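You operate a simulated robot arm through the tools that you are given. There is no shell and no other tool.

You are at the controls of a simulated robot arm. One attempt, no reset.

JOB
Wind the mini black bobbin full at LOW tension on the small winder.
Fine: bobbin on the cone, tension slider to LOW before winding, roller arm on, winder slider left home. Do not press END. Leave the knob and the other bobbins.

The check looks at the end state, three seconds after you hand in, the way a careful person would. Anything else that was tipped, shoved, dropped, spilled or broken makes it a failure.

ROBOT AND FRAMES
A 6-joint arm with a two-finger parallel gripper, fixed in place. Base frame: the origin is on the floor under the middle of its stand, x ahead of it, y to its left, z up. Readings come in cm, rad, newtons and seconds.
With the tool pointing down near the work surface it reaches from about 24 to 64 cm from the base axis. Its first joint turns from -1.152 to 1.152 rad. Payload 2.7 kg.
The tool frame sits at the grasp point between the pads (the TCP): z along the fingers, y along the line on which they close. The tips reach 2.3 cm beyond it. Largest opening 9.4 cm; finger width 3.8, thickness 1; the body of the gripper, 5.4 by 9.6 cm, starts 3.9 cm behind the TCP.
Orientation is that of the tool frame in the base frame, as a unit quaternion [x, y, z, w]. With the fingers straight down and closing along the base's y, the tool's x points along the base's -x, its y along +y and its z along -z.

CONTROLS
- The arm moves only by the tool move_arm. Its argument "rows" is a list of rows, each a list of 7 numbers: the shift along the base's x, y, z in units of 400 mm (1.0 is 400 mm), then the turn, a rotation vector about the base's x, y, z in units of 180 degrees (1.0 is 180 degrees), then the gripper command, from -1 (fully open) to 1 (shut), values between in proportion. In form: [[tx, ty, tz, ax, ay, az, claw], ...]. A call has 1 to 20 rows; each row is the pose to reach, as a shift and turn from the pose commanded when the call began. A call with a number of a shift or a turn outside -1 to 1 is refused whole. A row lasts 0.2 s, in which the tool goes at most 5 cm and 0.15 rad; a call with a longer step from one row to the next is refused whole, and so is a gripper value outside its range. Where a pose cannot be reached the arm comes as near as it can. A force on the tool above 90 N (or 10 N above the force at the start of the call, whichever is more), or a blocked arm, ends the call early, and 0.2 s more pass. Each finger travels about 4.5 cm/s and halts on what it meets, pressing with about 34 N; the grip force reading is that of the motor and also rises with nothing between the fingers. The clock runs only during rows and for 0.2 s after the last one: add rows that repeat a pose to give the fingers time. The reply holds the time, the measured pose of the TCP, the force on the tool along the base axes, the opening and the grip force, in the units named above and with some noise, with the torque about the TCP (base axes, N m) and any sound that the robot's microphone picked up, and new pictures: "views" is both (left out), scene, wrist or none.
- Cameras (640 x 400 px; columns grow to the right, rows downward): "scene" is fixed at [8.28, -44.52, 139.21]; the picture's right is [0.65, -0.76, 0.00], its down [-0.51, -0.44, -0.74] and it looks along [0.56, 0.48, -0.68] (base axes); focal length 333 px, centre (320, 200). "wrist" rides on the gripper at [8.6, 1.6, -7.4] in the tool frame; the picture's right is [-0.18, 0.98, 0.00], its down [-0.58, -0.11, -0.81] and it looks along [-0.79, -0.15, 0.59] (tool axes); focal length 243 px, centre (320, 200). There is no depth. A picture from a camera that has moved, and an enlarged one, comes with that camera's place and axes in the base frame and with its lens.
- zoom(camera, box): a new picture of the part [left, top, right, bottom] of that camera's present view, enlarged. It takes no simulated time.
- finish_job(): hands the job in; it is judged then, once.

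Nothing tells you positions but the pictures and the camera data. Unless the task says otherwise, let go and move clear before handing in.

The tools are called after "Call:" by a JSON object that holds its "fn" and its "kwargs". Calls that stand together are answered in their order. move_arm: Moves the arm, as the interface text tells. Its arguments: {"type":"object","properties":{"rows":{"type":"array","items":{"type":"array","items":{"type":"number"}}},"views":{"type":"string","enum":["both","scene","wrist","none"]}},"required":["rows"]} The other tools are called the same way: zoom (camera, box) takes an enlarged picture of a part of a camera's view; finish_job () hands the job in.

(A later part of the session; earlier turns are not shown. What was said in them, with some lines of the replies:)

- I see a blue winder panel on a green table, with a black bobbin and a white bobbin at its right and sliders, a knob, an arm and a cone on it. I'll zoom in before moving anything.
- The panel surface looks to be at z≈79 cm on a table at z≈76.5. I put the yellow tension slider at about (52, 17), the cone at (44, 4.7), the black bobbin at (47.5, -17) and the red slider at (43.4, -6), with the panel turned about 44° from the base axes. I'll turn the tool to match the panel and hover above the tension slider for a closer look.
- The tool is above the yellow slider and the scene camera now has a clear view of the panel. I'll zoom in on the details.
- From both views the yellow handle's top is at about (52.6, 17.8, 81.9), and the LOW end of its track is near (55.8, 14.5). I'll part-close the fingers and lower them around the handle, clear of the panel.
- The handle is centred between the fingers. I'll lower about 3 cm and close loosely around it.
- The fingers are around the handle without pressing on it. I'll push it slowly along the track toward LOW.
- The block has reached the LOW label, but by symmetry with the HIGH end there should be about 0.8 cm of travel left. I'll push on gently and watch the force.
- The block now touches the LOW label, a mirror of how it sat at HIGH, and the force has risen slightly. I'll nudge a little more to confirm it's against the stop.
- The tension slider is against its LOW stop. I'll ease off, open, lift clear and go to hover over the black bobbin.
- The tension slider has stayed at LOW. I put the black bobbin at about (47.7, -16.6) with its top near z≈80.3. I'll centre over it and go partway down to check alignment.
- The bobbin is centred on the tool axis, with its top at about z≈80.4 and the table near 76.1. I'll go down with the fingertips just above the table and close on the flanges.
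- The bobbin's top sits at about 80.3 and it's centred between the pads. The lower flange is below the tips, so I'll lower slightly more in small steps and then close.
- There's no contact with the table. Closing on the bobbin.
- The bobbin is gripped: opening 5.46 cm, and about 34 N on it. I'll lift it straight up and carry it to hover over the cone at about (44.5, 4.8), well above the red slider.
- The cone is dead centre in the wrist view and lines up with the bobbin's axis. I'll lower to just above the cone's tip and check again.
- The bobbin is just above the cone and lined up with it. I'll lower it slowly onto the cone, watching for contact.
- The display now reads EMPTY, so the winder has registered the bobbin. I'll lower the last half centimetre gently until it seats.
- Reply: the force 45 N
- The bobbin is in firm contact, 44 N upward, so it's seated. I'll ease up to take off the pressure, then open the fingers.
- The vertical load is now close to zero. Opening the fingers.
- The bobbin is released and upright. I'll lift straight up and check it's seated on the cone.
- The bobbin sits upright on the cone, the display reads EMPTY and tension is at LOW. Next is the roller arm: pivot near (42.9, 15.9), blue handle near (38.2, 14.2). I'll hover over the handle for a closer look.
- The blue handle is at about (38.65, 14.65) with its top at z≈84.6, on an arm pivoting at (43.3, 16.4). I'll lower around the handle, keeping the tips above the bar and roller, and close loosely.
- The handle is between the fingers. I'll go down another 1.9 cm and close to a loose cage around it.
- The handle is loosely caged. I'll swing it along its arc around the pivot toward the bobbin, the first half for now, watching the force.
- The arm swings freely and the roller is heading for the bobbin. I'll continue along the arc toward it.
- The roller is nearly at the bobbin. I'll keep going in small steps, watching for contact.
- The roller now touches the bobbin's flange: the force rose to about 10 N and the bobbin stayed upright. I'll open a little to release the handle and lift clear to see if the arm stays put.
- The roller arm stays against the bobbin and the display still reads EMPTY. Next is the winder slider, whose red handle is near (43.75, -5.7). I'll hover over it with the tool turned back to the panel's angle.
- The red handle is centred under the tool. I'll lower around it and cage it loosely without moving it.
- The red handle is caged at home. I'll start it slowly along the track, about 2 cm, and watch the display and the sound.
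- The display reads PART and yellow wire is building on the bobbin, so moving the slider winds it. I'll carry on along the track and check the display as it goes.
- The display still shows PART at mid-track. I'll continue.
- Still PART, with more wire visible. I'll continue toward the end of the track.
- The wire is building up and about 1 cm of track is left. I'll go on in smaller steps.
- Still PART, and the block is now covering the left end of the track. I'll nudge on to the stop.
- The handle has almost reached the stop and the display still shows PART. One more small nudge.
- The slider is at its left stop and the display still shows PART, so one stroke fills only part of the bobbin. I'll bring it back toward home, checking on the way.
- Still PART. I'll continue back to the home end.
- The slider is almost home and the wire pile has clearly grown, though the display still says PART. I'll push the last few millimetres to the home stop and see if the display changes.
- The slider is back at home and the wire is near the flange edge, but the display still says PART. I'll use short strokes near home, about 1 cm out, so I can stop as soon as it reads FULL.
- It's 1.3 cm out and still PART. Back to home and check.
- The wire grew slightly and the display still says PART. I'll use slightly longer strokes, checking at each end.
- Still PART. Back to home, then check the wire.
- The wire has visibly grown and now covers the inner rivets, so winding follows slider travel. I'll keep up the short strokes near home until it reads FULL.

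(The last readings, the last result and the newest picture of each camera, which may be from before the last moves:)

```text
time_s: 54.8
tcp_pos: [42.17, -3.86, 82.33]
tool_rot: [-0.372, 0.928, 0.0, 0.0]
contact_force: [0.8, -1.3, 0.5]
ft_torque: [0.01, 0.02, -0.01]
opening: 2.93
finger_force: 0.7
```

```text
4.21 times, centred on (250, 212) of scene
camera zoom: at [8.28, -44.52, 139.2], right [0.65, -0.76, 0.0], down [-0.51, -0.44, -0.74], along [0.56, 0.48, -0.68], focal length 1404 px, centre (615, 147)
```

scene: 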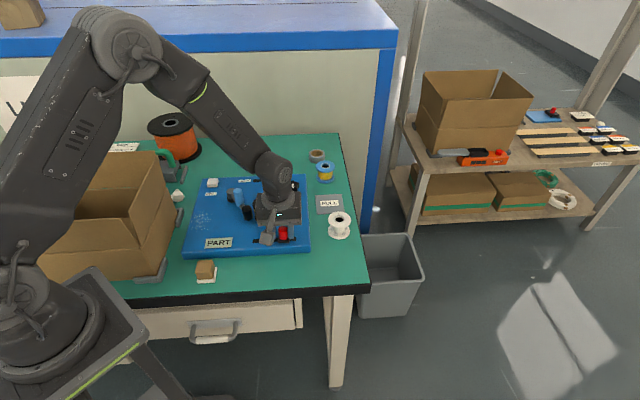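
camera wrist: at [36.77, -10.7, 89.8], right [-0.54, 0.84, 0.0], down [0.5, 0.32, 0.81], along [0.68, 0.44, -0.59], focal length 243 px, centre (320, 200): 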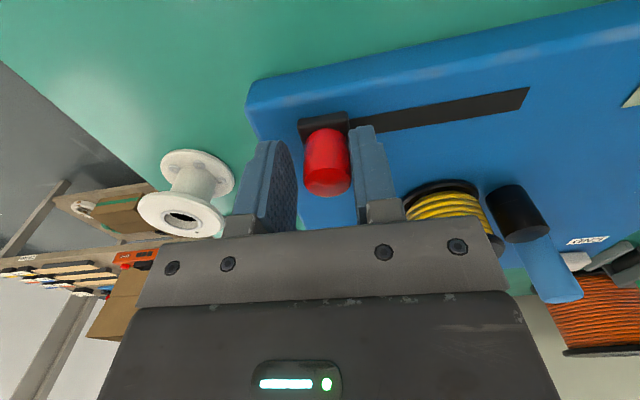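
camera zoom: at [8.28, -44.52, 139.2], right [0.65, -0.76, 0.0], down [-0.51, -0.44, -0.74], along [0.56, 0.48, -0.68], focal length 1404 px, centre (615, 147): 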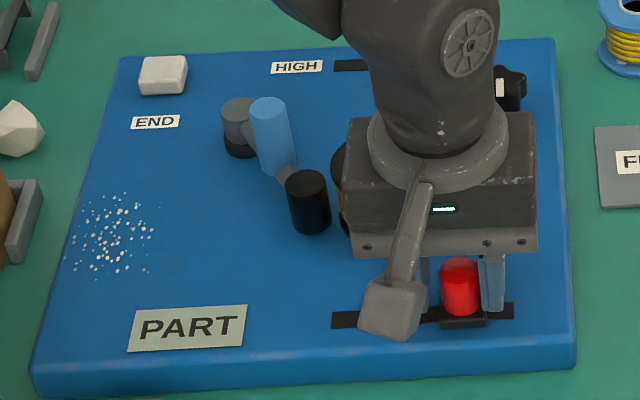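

Still PART. Back to home again.

Call:
{"fn": "move_arm", "kwargs": {"rows": [[0.0088, -0.0089, 0, 0, 0, 0, 0.38], [0.0175, -0.0179, 0, 0, 0, 0, 0.38], [0.0263, -0.0268, 0, 0, 0, 0, 0.38], [0.035, -0.0357, 0, 0, 0, 0, 0.38], [0.0438, -0.0446, 0, 0, 0, 0, 0.38], [0.0525, -0.0536, 0, 0, 0, 0, 0.38]], "views": "scene"}}

Call:
{"fn": "zoom", "kwargs": {"camera": "scene", "box": [180, 165, 320, 260]}}

Call:
{"fn": "zoom", "kwargs": {"camera": "wrist", "box": [340, 140, 540, 260]}}

Call:
{"fn": "zoom", "kwargs": {"camera": "scene", "box": [240, 185, 300, 225]}}

```text
time_s: 56.2
tcp_pos: [44.27, -5.87, 82.29]
tool_rot: [-0.371, 0.929, 0.001, -0.001]
contact_force: [-2.1, 5.0, 2.0]
ft_torque: [0.0, 0.04, -0.07]
opening: 3.12
finger_force: 2.9
```

scene: 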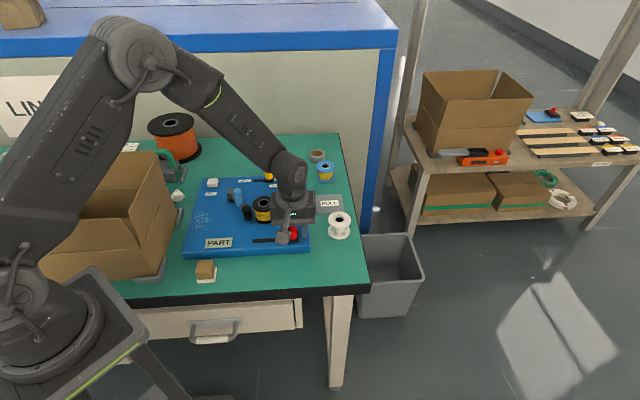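

```text
4.21 times, centred on (250, 212) of scene
camera zoom: at [8.27, -44.5, 139.21], right [0.65, -0.76, 0.0], down [-0.51, -0.44, -0.74], along [0.56, 0.48, -0.68], focal length 1404 px, centre (615, 147)
```

zoom: 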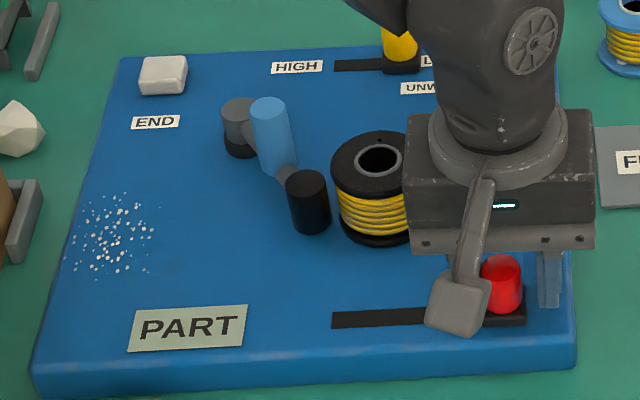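

```text
3.20 times, centred on (440, 200) of wrist
camera zoom: at [36.8, -10.7, 89.78], right [-0.54, 0.84, 0.0], down [0.5, 0.32, 0.81], along [0.68, 0.44, -0.59], focal length 776 px, centre (-64, 200)
```

zoom: 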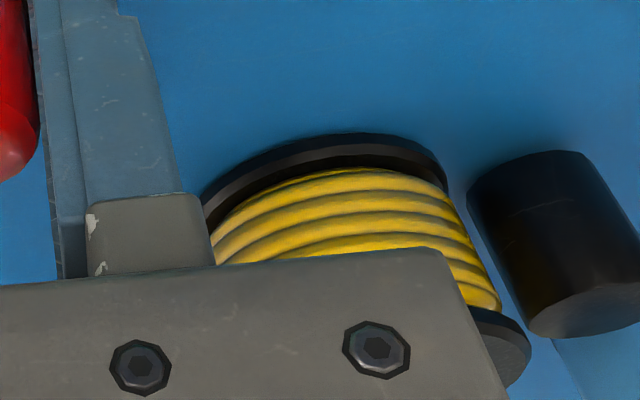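

```text
10.00 times, centred on (270, 205) of scene
camera zoom: at [8.27, -44.5, 139.21], right [0.65, -0.76, 0.0], down [-0.51, -0.44, -0.74], along [0.56, 0.48, -0.68], focal length 3334 px, centre (820, 150)
```

zoom: 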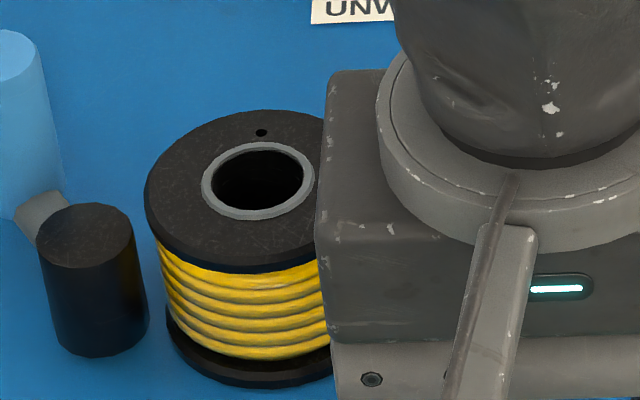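

The wire is nearly flush with the flanges and the display still says PART. I'll do another short out-and-back stroke of about 1.3 cm.

Call:
{"fn": "move_arm", "kwargs": {"rows": [[-0.0088, 0.0089, 0, 0, 0, 0, 0.38], [-0.0175, 0.0179, 0, 0, 0, 0, 0.38], [-0.0263, 0.0268, 0, 0, 0, 0, 0.38], [-0.035, 0.0357, 0, 0, 0, 0, 0.38]], "views": "scene"}}

Call:
{"fn": "zoom", "kwargs": {"camera": "scene", "box": [180, 165, 320, 260]}}

```text
time_s: 57.2
tcp_pos: [42.72, -4.52, 82.3]
tool_rot: [-0.372, 0.928, 0.002, -0.001]
contact_force: [0.0, 0.1, -0.6]
ft_torque: [-0.02, 0.01, -0.04]
opening: 2.93
finger_force: 0.3
```

scene: 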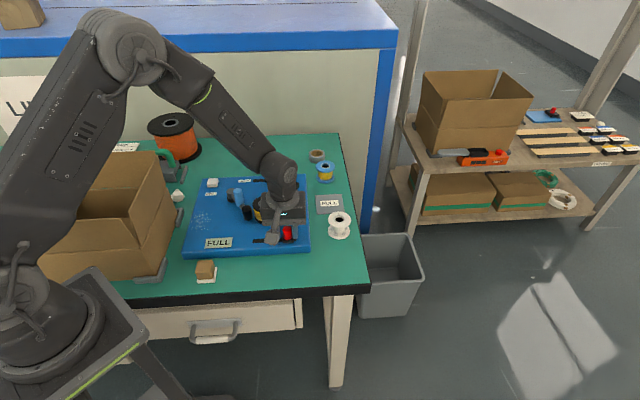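

```text
4.21 times, centred on (250, 212) of scene
camera zoom: at [8.28, -44.52, 139.21], right [0.65, -0.76, 0.0], down [-0.51, -0.44, -0.74], along [0.56, 0.48, -0.68], focal length 1404 px, centre (615, 147)
```

zoom: 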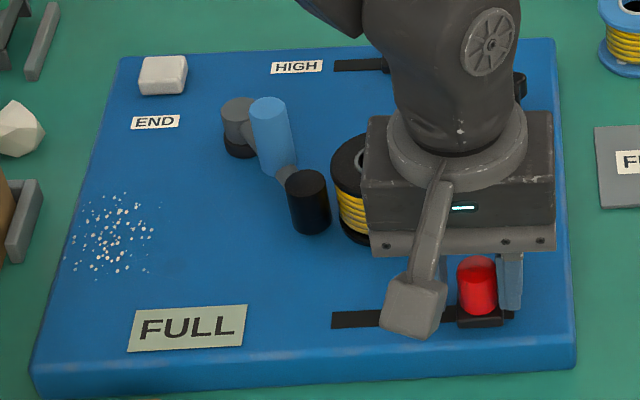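

The display now reads FULL. I'll bring the slider the last 1.3 cm back to its home stop.

Call:
{"fn": "move_arm", "kwargs": {"rows": [[0.0088, -0.0089, 0, 0, 0, 0, 0.38], [0.0175, -0.0179, 0, 0, 0, 0, 0.38], [0.0263, -0.0268, 0, 0, 0, 0, 0.38], [0.035, -0.0357, 0, 0, 0, 0, 0.38]], "views": "both"}}

Call:
{"fn": "zoom", "kwargs": {"camera": "scene", "box": [180, 165, 320, 260]}}

Call:
{"fn": "zoom", "kwargs": {"camera": "wrist", "box": [240, 60, 560, 260]}}

```text
time_s: 58.2
tcp_pos: [44.13, -5.94, 82.38]
tool_rot: [-0.372, 0.928, 0.001, 0.0]
contact_force: [-2.8, 4.3, 2.7]
ft_torque: [-0.02, 0.03, -0.04]
opening: 3.14
finger_force: 2.6
camera wrist: at [36.79, -10.72, 89.77], right [-0.54, 0.84, 0.0], down [0.5, 0.32, 0.81], along [0.68, 0.44, -0.59], focal length 243 px, centre (320, 200)
```

scene: 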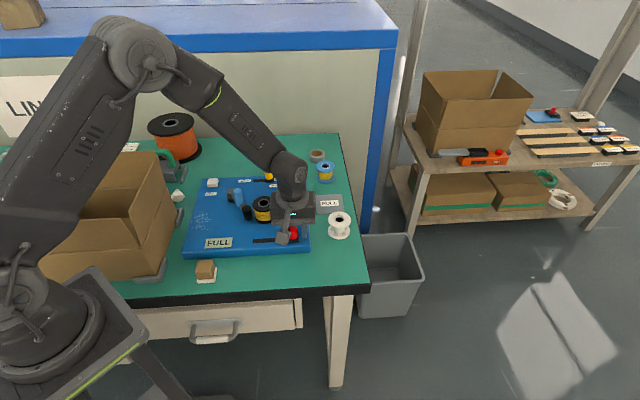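
wrist: 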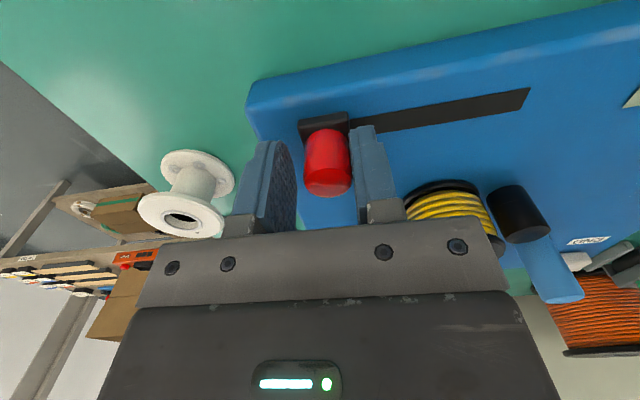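

```text
4.21 times, centred on (250, 212) of scene
camera zoom: at [8.27, -44.51, 139.21], right [0.65, -0.76, 0.0], down [-0.51, -0.44, -0.74], along [0.56, 0.48, -0.68], focal length 1404 px, centre (615, 147)
```

zoom: 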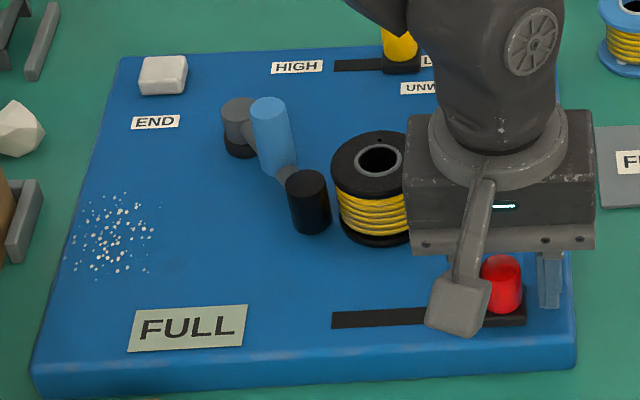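

```text
2.00 times, centred on (400, 160) of wrist
camera zoom: at [36.79, -10.72, 89.77], right [-0.54, 0.84, 0.0], down [0.5, 0.32, 0.81], along [0.68, 0.44, -0.59], focal length 485 px, centre (160, 280)
```

zoom: 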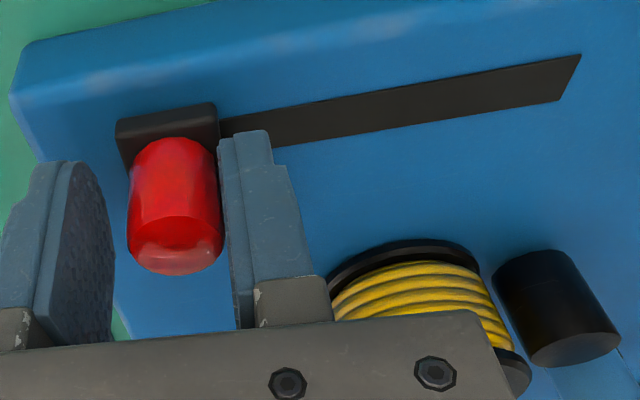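

The bobbin is FULL and the slider is at home. I'll back off, open the fingers and lift clear.

Call:
{"fn": "move_arm", "kwargs": {"rows": [[-0.006, 0.006, 0, 0, 0, 0, 0.3], [-0.0075, 0.0077, 0, 0, 0, 0, 0.1], [-0.0075, 0.0077, 0, 0, 0, 0, -0.06], [-0.0075, 0.0077, 0.05, 0, 0, 0, -0.06], [-0.0075, 0.0077, 0.13, 0, 0, 0, -0.06], [-0.0075, 0.0077, 0.22, 0, 0, 0, -0.06], [-0.0075, 0.0077, 0.32, 0, 0, 0, -0.06], [-0.0075, 0.0077, 0.32, 0, 0, 0, -0.06]], "views": "both"}}

Call:
{"fn": "zoom", "kwargs": {"camera": "scene", "box": [180, 165, 320, 260]}}

Call:
{"fn": "zoom", "kwargs": {"camera": "wrist", "box": [280, 0, 560, 200]}}

Call:
{"fn": "zoom", "kwargs": {"camera": "scene", "box": [225, 180, 295, 225]}}

```text
time_s: 60.0
tcp_pos: [43.91, -5.6, 95.16]
tool_rot: [-0.371, 0.929, 0.001, 0.0]
contact_force: [0.3, -0.2, 0.1]
ft_torque: [-0.01, 0.02, 0.0]
opening: 4.96
finger_force: 0.0
camera wrist: at [36.47, -10.48, 102.7], right [-0.54, 0.84, 0.0], down [0.5, 0.32, 0.81], along [0.68, 0.44, -0.59], focal length 243 px, centre (320, 200)
```

scene: 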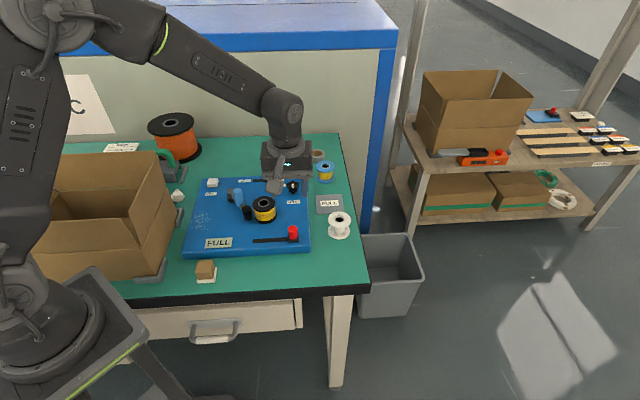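
wrist: 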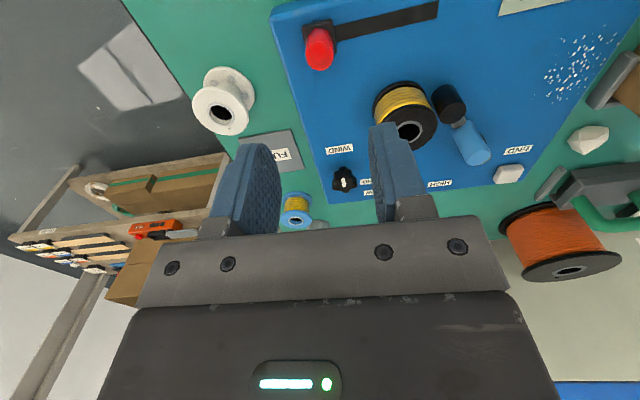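

```text
4.21 times, centred on (250, 212) of scene
camera zoom: at [8.28, -44.52, 139.21], right [0.65, -0.76, 0.0], down [-0.51, -0.44, -0.74], along [0.56, 0.48, -0.68], focal length 1404 px, centre (615, 147)
```

zoom: 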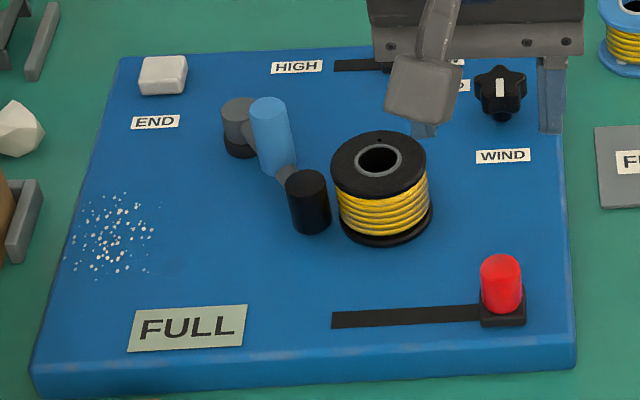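

```text
2.00 times, centred on (420, 100) of wrist
camera zoom: at [36.47, -10.48, 102.7], right [-0.54, 0.84, 0.0], down [0.5, 0.32, 0.81], along [0.68, 0.44, -0.59], focal length 485 px, centre (120, 400)
```

zoom: 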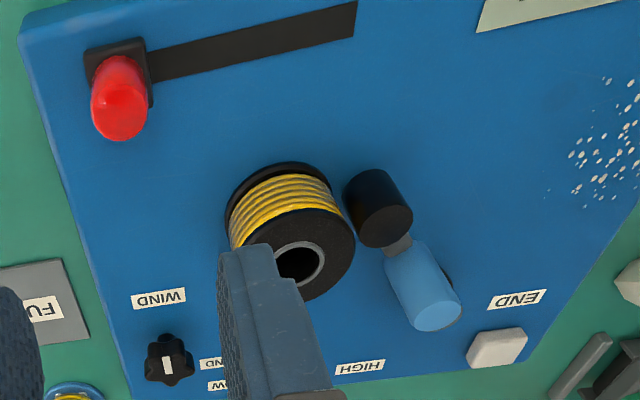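

```text
8.89 times, centred on (260, 202) of scene
camera zoom: at [8.28, -44.52, 139.21], right [0.65, -0.76, 0.0], down [-0.51, -0.44, -0.74], along [0.56, 0.48, -0.68], focal length 2963 px, centre (853, 178)
```

zoom: 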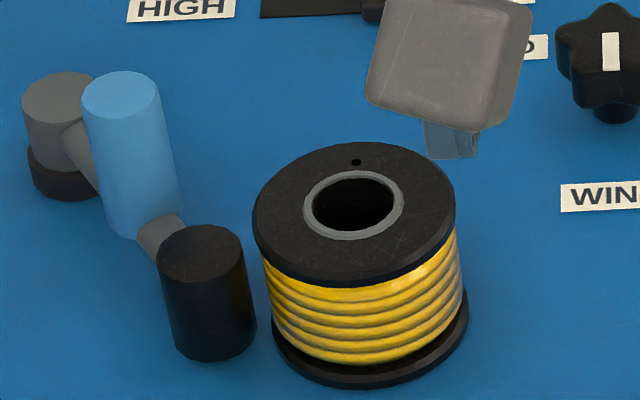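

The display reads FULL, the slider is home and the bobbin is upright. There may be a small gap between the roller and the flange, so I want to confirm the roller arm is fully on its stop. I'll go back above its handle for a closer look.

Call:
{"fn": "move_arm", "kwargs": {"rows": [[-0.004, 0.06, 0, 0, 0, 0.015, 0.1], [-0.01, 0.155, 0, 0, 0, 0.03, 0.1], [-0.016, 0.25, 0, 0, 0, 0.045, 0.1], [-0.022, 0.345, 0, 0, 0, 0.06, 0.1], [-0.0275, 0.4285, 0, 0, 0, 0.067, 0.1], [-0.0275, 0.4285, 0, 0, 0, 0.067, 0.1]], "views": "both"}}

Call:
{"fn": "zoom", "kwargs": {"camera": "wrist", "box": [180, 0, 420, 150]}}

Call:
{"fn": "zoom", "kwargs": {"camera": "scene", "box": [180, 165, 320, 260]}}

```text
time_s: 61.4
tcp_pos: [42.69, 11.61, 95.0]
tool_rot: [-0.466, 0.885, 0.001, 0.0]
contact_force: [0.2, 0.3, -1.1]
ft_torque: [0.03, 0.01, 0.01]
opening: 4.23
finger_force: 0.0
camera wrist: at [36.5, 5.33, 102.59], right [-0.71, 0.71, 0.0], down [0.42, 0.42, 0.81], along [0.57, 0.57, -0.59], focal length 243 px, centre (320, 200)
```

scene: 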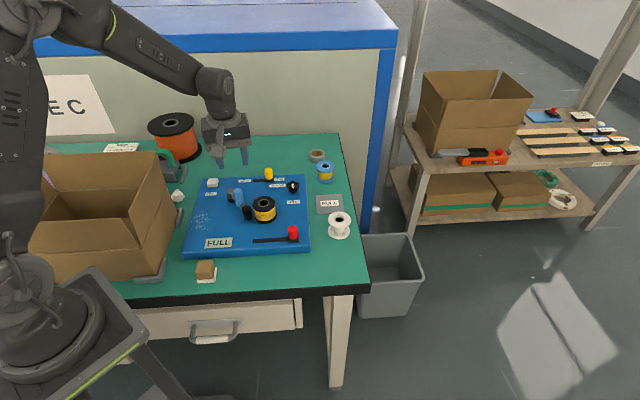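
wrist: 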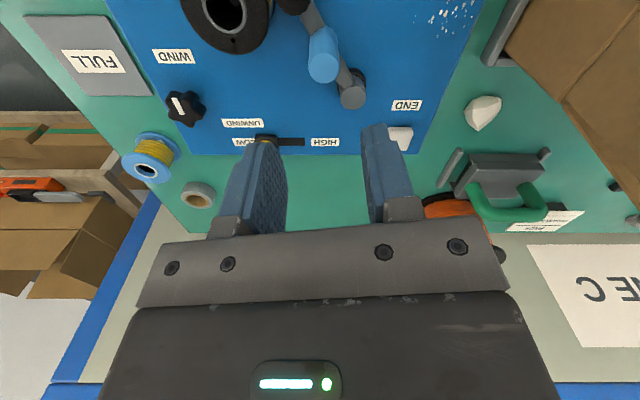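

```text
2.67 times, centred on (300, 75) of wrist
camera zoom: at [36.5, 5.33, 102.59], right [-0.71, 0.71, 0.0], down [0.42, 0.42, 0.81], along [0.57, 0.57, -0.59], focal length 647 px, centre (373, 533)
```

zoom: 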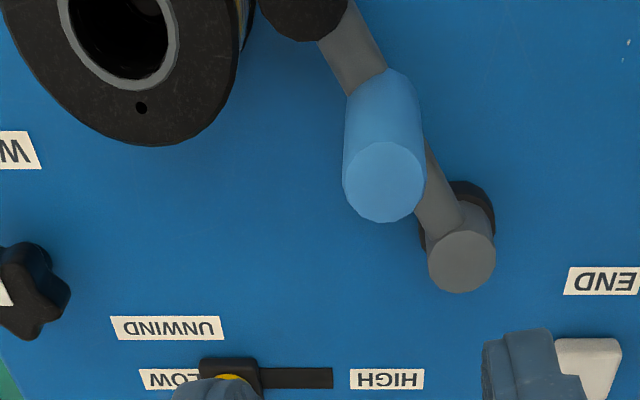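

```text
4.21 times, centred on (250, 212) of scene
camera zoom: at [8.28, -44.51, 139.21], right [0.65, -0.76, 0.0], down [-0.51, -0.44, -0.74], along [0.56, 0.48, -0.68], focal length 1404 px, centre (615, 147)
```

zoom: 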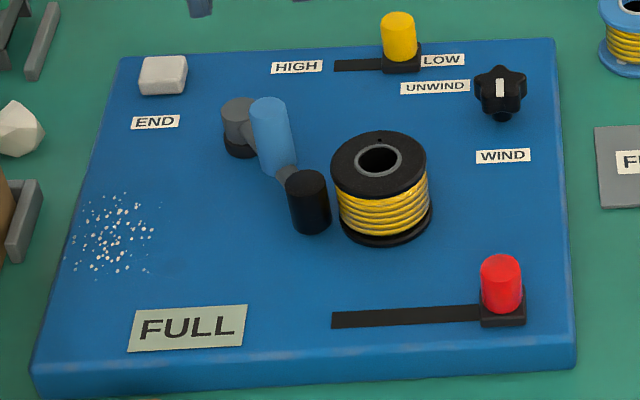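

The handle sits between the fingers just as I left it. I'll go straight down the same path and cage it for a firmer check push.

Call:
{"fn": "move_arm", "kwargs": {"rows": [[0, 0, -0.06, 0, 0, 0, 0.1], [0, 0, -0.13, 0, 0, 0, 0.1], [0, 0, -0.2, 0, 0, 0, 0.1], [0, 0, -0.245, 0, 0, 0, 0.1], [0, 0, -0.266, 0, 0, 0, 0.1], [0, 0, -0.266, 0, 0, 0, 0.3], [0, 0, -0.266, 0, 0, 0, 0.4], [0, 0, -0.266, 0, 0, 0, 0.4]], "views": "both"}}

Call:
{"fn": "zoom", "kwargs": {"camera": "wrist", "box": [160, 0, 480, 240]}}

Call:
{"fn": "zoom", "kwargs": {"camera": "scene", "box": [225, 180, 295, 225]}}

```text
time_s: 63.2
tcp_pos: [42.8, 11.58, 84.33]
tool_rot: [-0.466, 0.885, 0.0, 0.001]
contact_force: [-4.4, 5.6, -2.1]
ft_torque: [-0.08, -0.12, -0.1]
opening: 3.1
finger_force: 4.0
camera wrist: at [36.54, 5.31, 91.9], right [-0.71, 0.71, 0.0], down [0.42, 0.42, 0.81], along [0.57, 0.57, -0.59], focal length 243 px, centre (320, 200)
```

scene: 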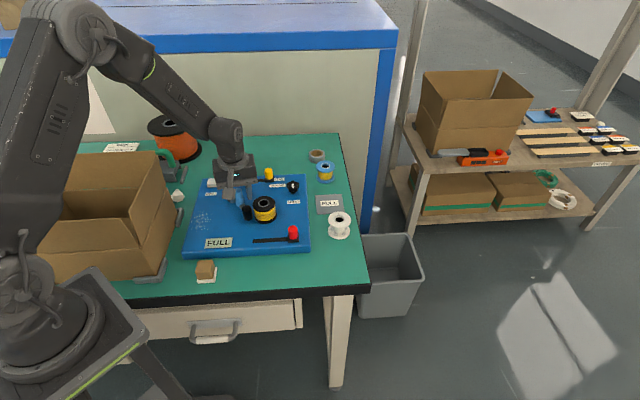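
wrist: 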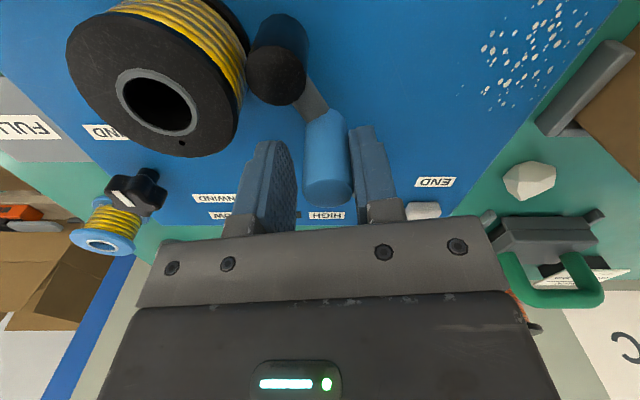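

```text
1.67 times, centred on (320, 120) of wrist
camera zoom: at [36.54, 5.31, 91.9], right [-0.71, 0.71, 0.0], down [0.42, 0.42, 0.81], along [0.57, 0.57, -0.59], focal length 404 px, centre (320, 333)
```

zoom: 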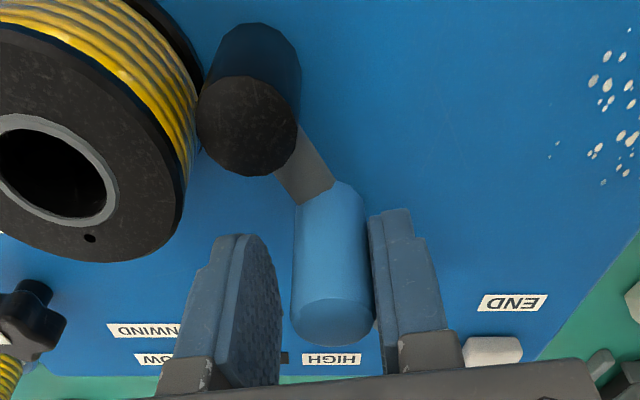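

```text
8.89 times, centred on (260, 202) of scene
camera zoom: at [8.27, -44.5, 139.21], right [0.65, -0.76, 0.0], down [-0.51, -0.44, -0.74], along [0.56, 0.48, -0.68], focal length 2963 px, centre (853, 178)
```

zoom: 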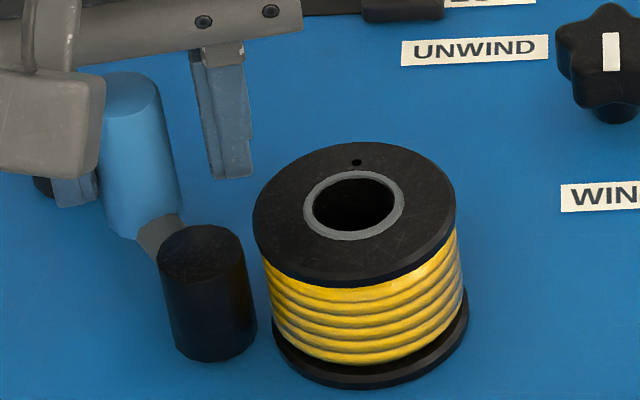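

The trailing finger is already pressing the handle at about 7 N. I'll push a little harder along the arc to confirm it's a hard stop.

Call:
{"fn": "move_arm", "kwargs": {"rows": [[0.005, -0.0015, 0, 0, 0, 0, 0.4], [0.01, -0.003, 0, 0, 0, 0, 0.4], [0.013, -0.004, 0, 0, 0, 0, 0.4]], "views": "both"}}

Call:
{"fn": "zoom", "kwargs": {"camera": "wrist", "box": [160, 0, 480, 240]}}

Call:
{"fn": "zoom", "kwargs": {"camera": "scene", "box": [225, 180, 295, 225]}}

```text
time_s: 64.0
tcp_pos: [42.99, 11.29, 84.44]
tool_rot: [-0.466, 0.885, 0.0, -0.003]
contact_force: [-25.7, 5.1, 6.5]
ft_torque: [-0.13, -0.14, -0.01]
opening: 3.89
finger_force: 12.1
camera wrist: at [36.9, 5.12, 91.92], right [-0.71, 0.71, 0.0], down [0.42, 0.42, 0.8], along [0.57, 0.57, -0.6], focal length 243 px, centre (320, 200)
```

scene: 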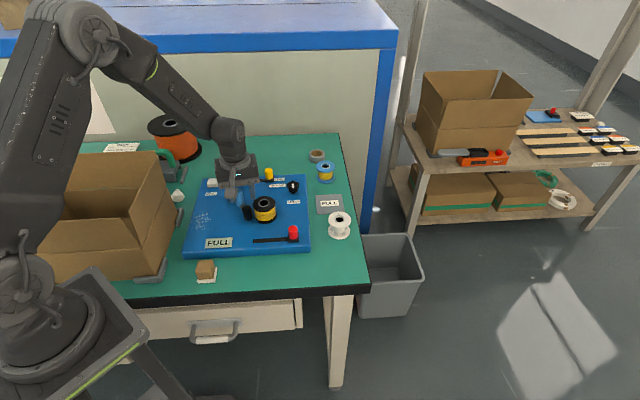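
wrist: 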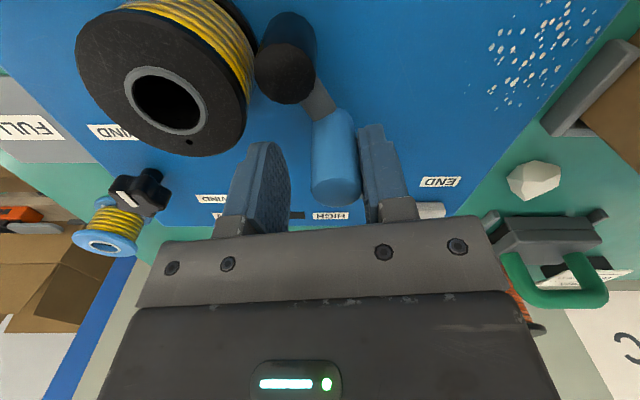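

```text
1.67 times, centred on (320, 120) of wrist
camera zoom: at [36.9, 5.12, 91.92], right [-0.71, 0.71, 0.0], down [0.42, 0.42, 0.8], along [0.57, 0.57, -0.6], focal length 404 px, centre (320, 333)
```

zoom: 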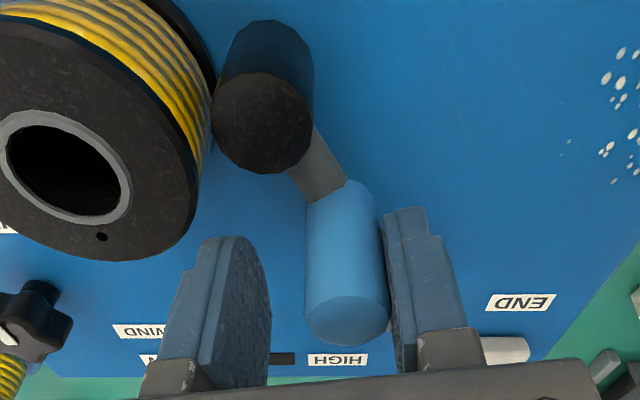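

```text
8.89 times, centred on (260, 202) of scene
camera zoom: at [8.21, -44.51, 139.21], right [0.65, -0.76, 0.0], down [-0.51, -0.44, -0.74], along [0.56, 0.48, -0.68], focal length 2963 px, centre (853, 178)
```

zoom: 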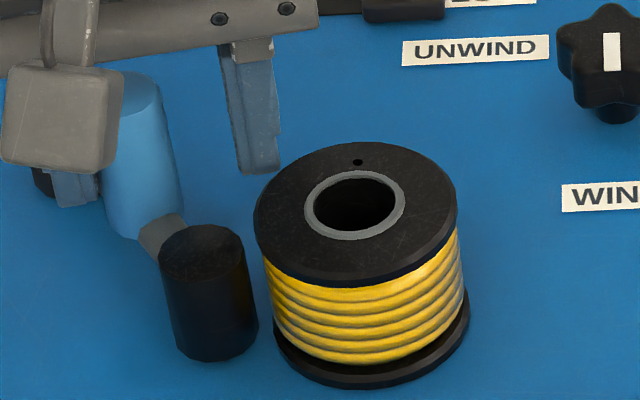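

At 26 N the arm doesn't move any further, so it's on its hard stop and the roller is on. I'll back off, open and lift clear.

Call:
{"fn": "move_arm", "kwargs": {"rows": [[-0.006, 0.002, 0, 0, 0, 0, 0.4], [-0.013, 0.004, 0, 0, 0, 0, 0.3], [-0.0135, 0.004, 0, 0, 0, 0, 0.1], [-0.0135, 0.004, 0, 0, 0, 0, 0.1], [-0.0135, 0.004, 0.04, 0, 0, 0, 0.1], [-0.0135, 0.004, 0.11, 0, 0, 0, 0.1], [-0.0135, 0.004, 0.19, 0, 0, 0, 0.1], [-0.0135, 0.004, 0.29, 0, 0, 0, 0.1], [-0.0135, 0.004, 0.36, 0, 0, 0, 0.1], [-0.06, -0.06, 0.42, 0, 0, -0.03, -0.2], [-0.13, -0.14, 0.45, 0, 0, -0.06, -0.5], [-0.2, -0.22, 0.48, 0, 0, -0.09, -0.8], [-0.24, -0.28, 0.5, 0, 0, -0.12, -1]], "views": "both"}}

Call:
{"fn": "zoom", "kwargs": {"camera": "scene", "box": [180, 160, 320, 260]}}

Call:
{"fn": "zoom", "kwargs": {"camera": "scene", "box": [170, 130, 370, 285]}}

Call:
{"fn": "zoom", "kwargs": {"camera": "scene", "box": [225, 180, 295, 225]}}

```text
time_s: 66.8
tcp_pos: [33.67, 0.14, 104.4]
tool_rot: [-0.292, 0.957, 0.001, 0.0]
contact_force: [0.2, 0.5, 0.1]
ft_torque: [0.02, 0.01, -0.04]
opening: 9.41
finger_force: 0.1
camera wrist: at [25.59, -3.3, 111.96], right [-0.4, 0.92, 0.0], down [0.54, 0.23, 0.81], along [0.74, 0.32, -0.59], focal length 243 px, centre (320, 200)
```

scene: 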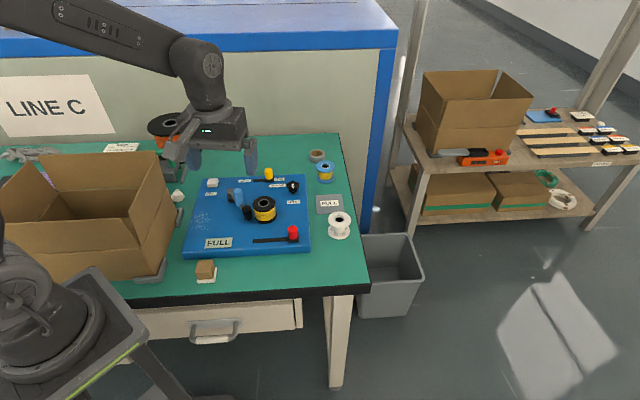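
wrist: 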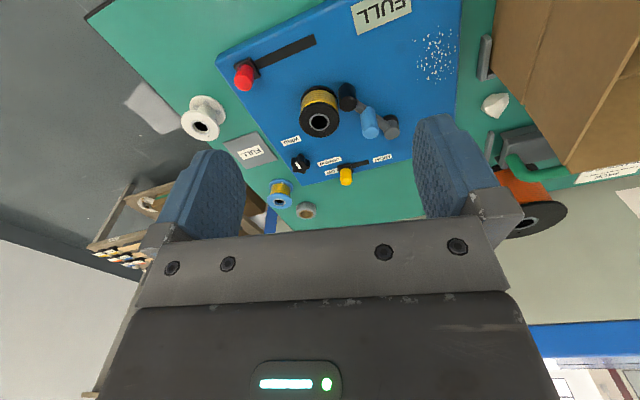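

```text
4.00 times, centred on (250, 210) of scene
camera zoom: at [8.28, -44.52, 139.21], right [0.65, -0.76, 0.0], down [-0.51, -0.44, -0.74], along [0.56, 0.48, -0.68], focal length 1334 px, centre (600, 160)
```

zoom: 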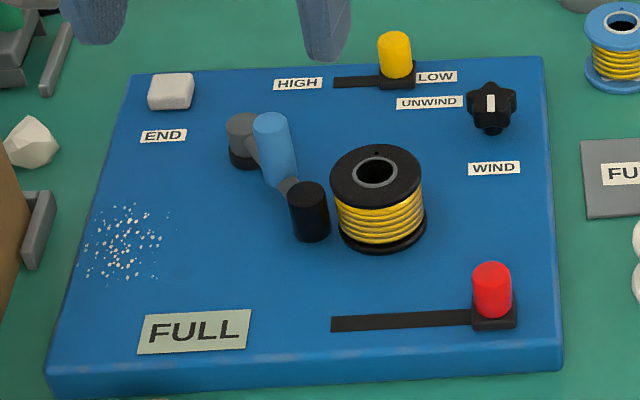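

```text
2.58 times, centred on (270, 208) of scene
camera zoom: at [8.28, -44.52, 139.21], right [0.65, -0.76, 0.0], down [-0.51, -0.44, -0.74], along [0.56, 0.48, -0.68], focal length 860 px, centre (449, 181)
```

zoom: 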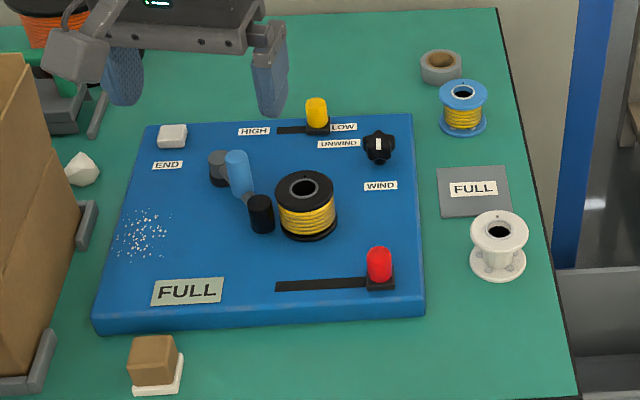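

```text
8.89 times, centred on (260, 202) of scene
camera zoom: at [8.28, -44.52, 139.21], right [0.65, -0.76, 0.0], down [-0.51, -0.44, -0.74], along [0.56, 0.48, -0.68], focal length 2963 px, centre (853, 178)
```

zoom: 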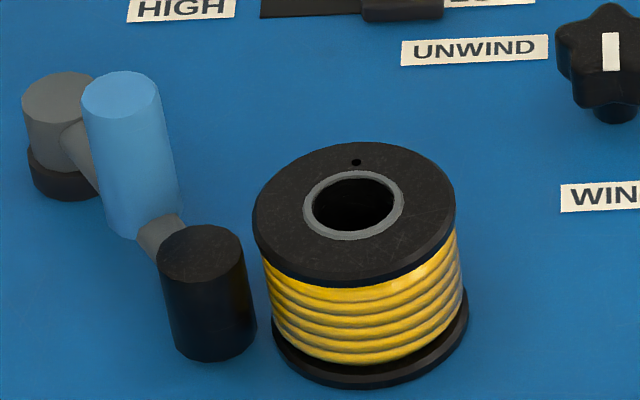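

The end state matches the job:
- **Bobbin:** the black bobbin is upright on the cone, wound full, and the display reads FULL.
- **Tension:** the slider is at LOW and was set before winding.
- **Roller arm:** swung on and against its stop.
- **Winder slider:** back at home.
- **Left alone:** I didn't touch END, the knob or the other bobbins.

The arm is clear with the gripper open, so I'm handing in.

Call:
{"fn": "finish_job", "kwargs": {}}

```text
The job is handed in.
```

The mini black bobbin is wound full at LOW tension and sitting upright on the cone, and I've handed the job in. I don't have the check's result.

- **Tension:** I pushed the slider to its LOW stop before any winding.
- **Winding:** the display went from EMPTY to PART to FULL. It took one full out-and-back stroke of the winder slider and then a few short ones near home.
- **Winder slider:** it is back against its home stop, where it started.
- **Roller arm:** it is swung toward the bobbin as far as it goes. It would not move further under a 26 N push. In the pictures there may be a gap of a few millimetres between the roller and the bobbin's flange, which I took to be the arm's own stop.
- **Left alone:** I did not touch END, the knob or the other bobbins, and nothing was tipped or dropped.

The gripper is open and clear of the winder.
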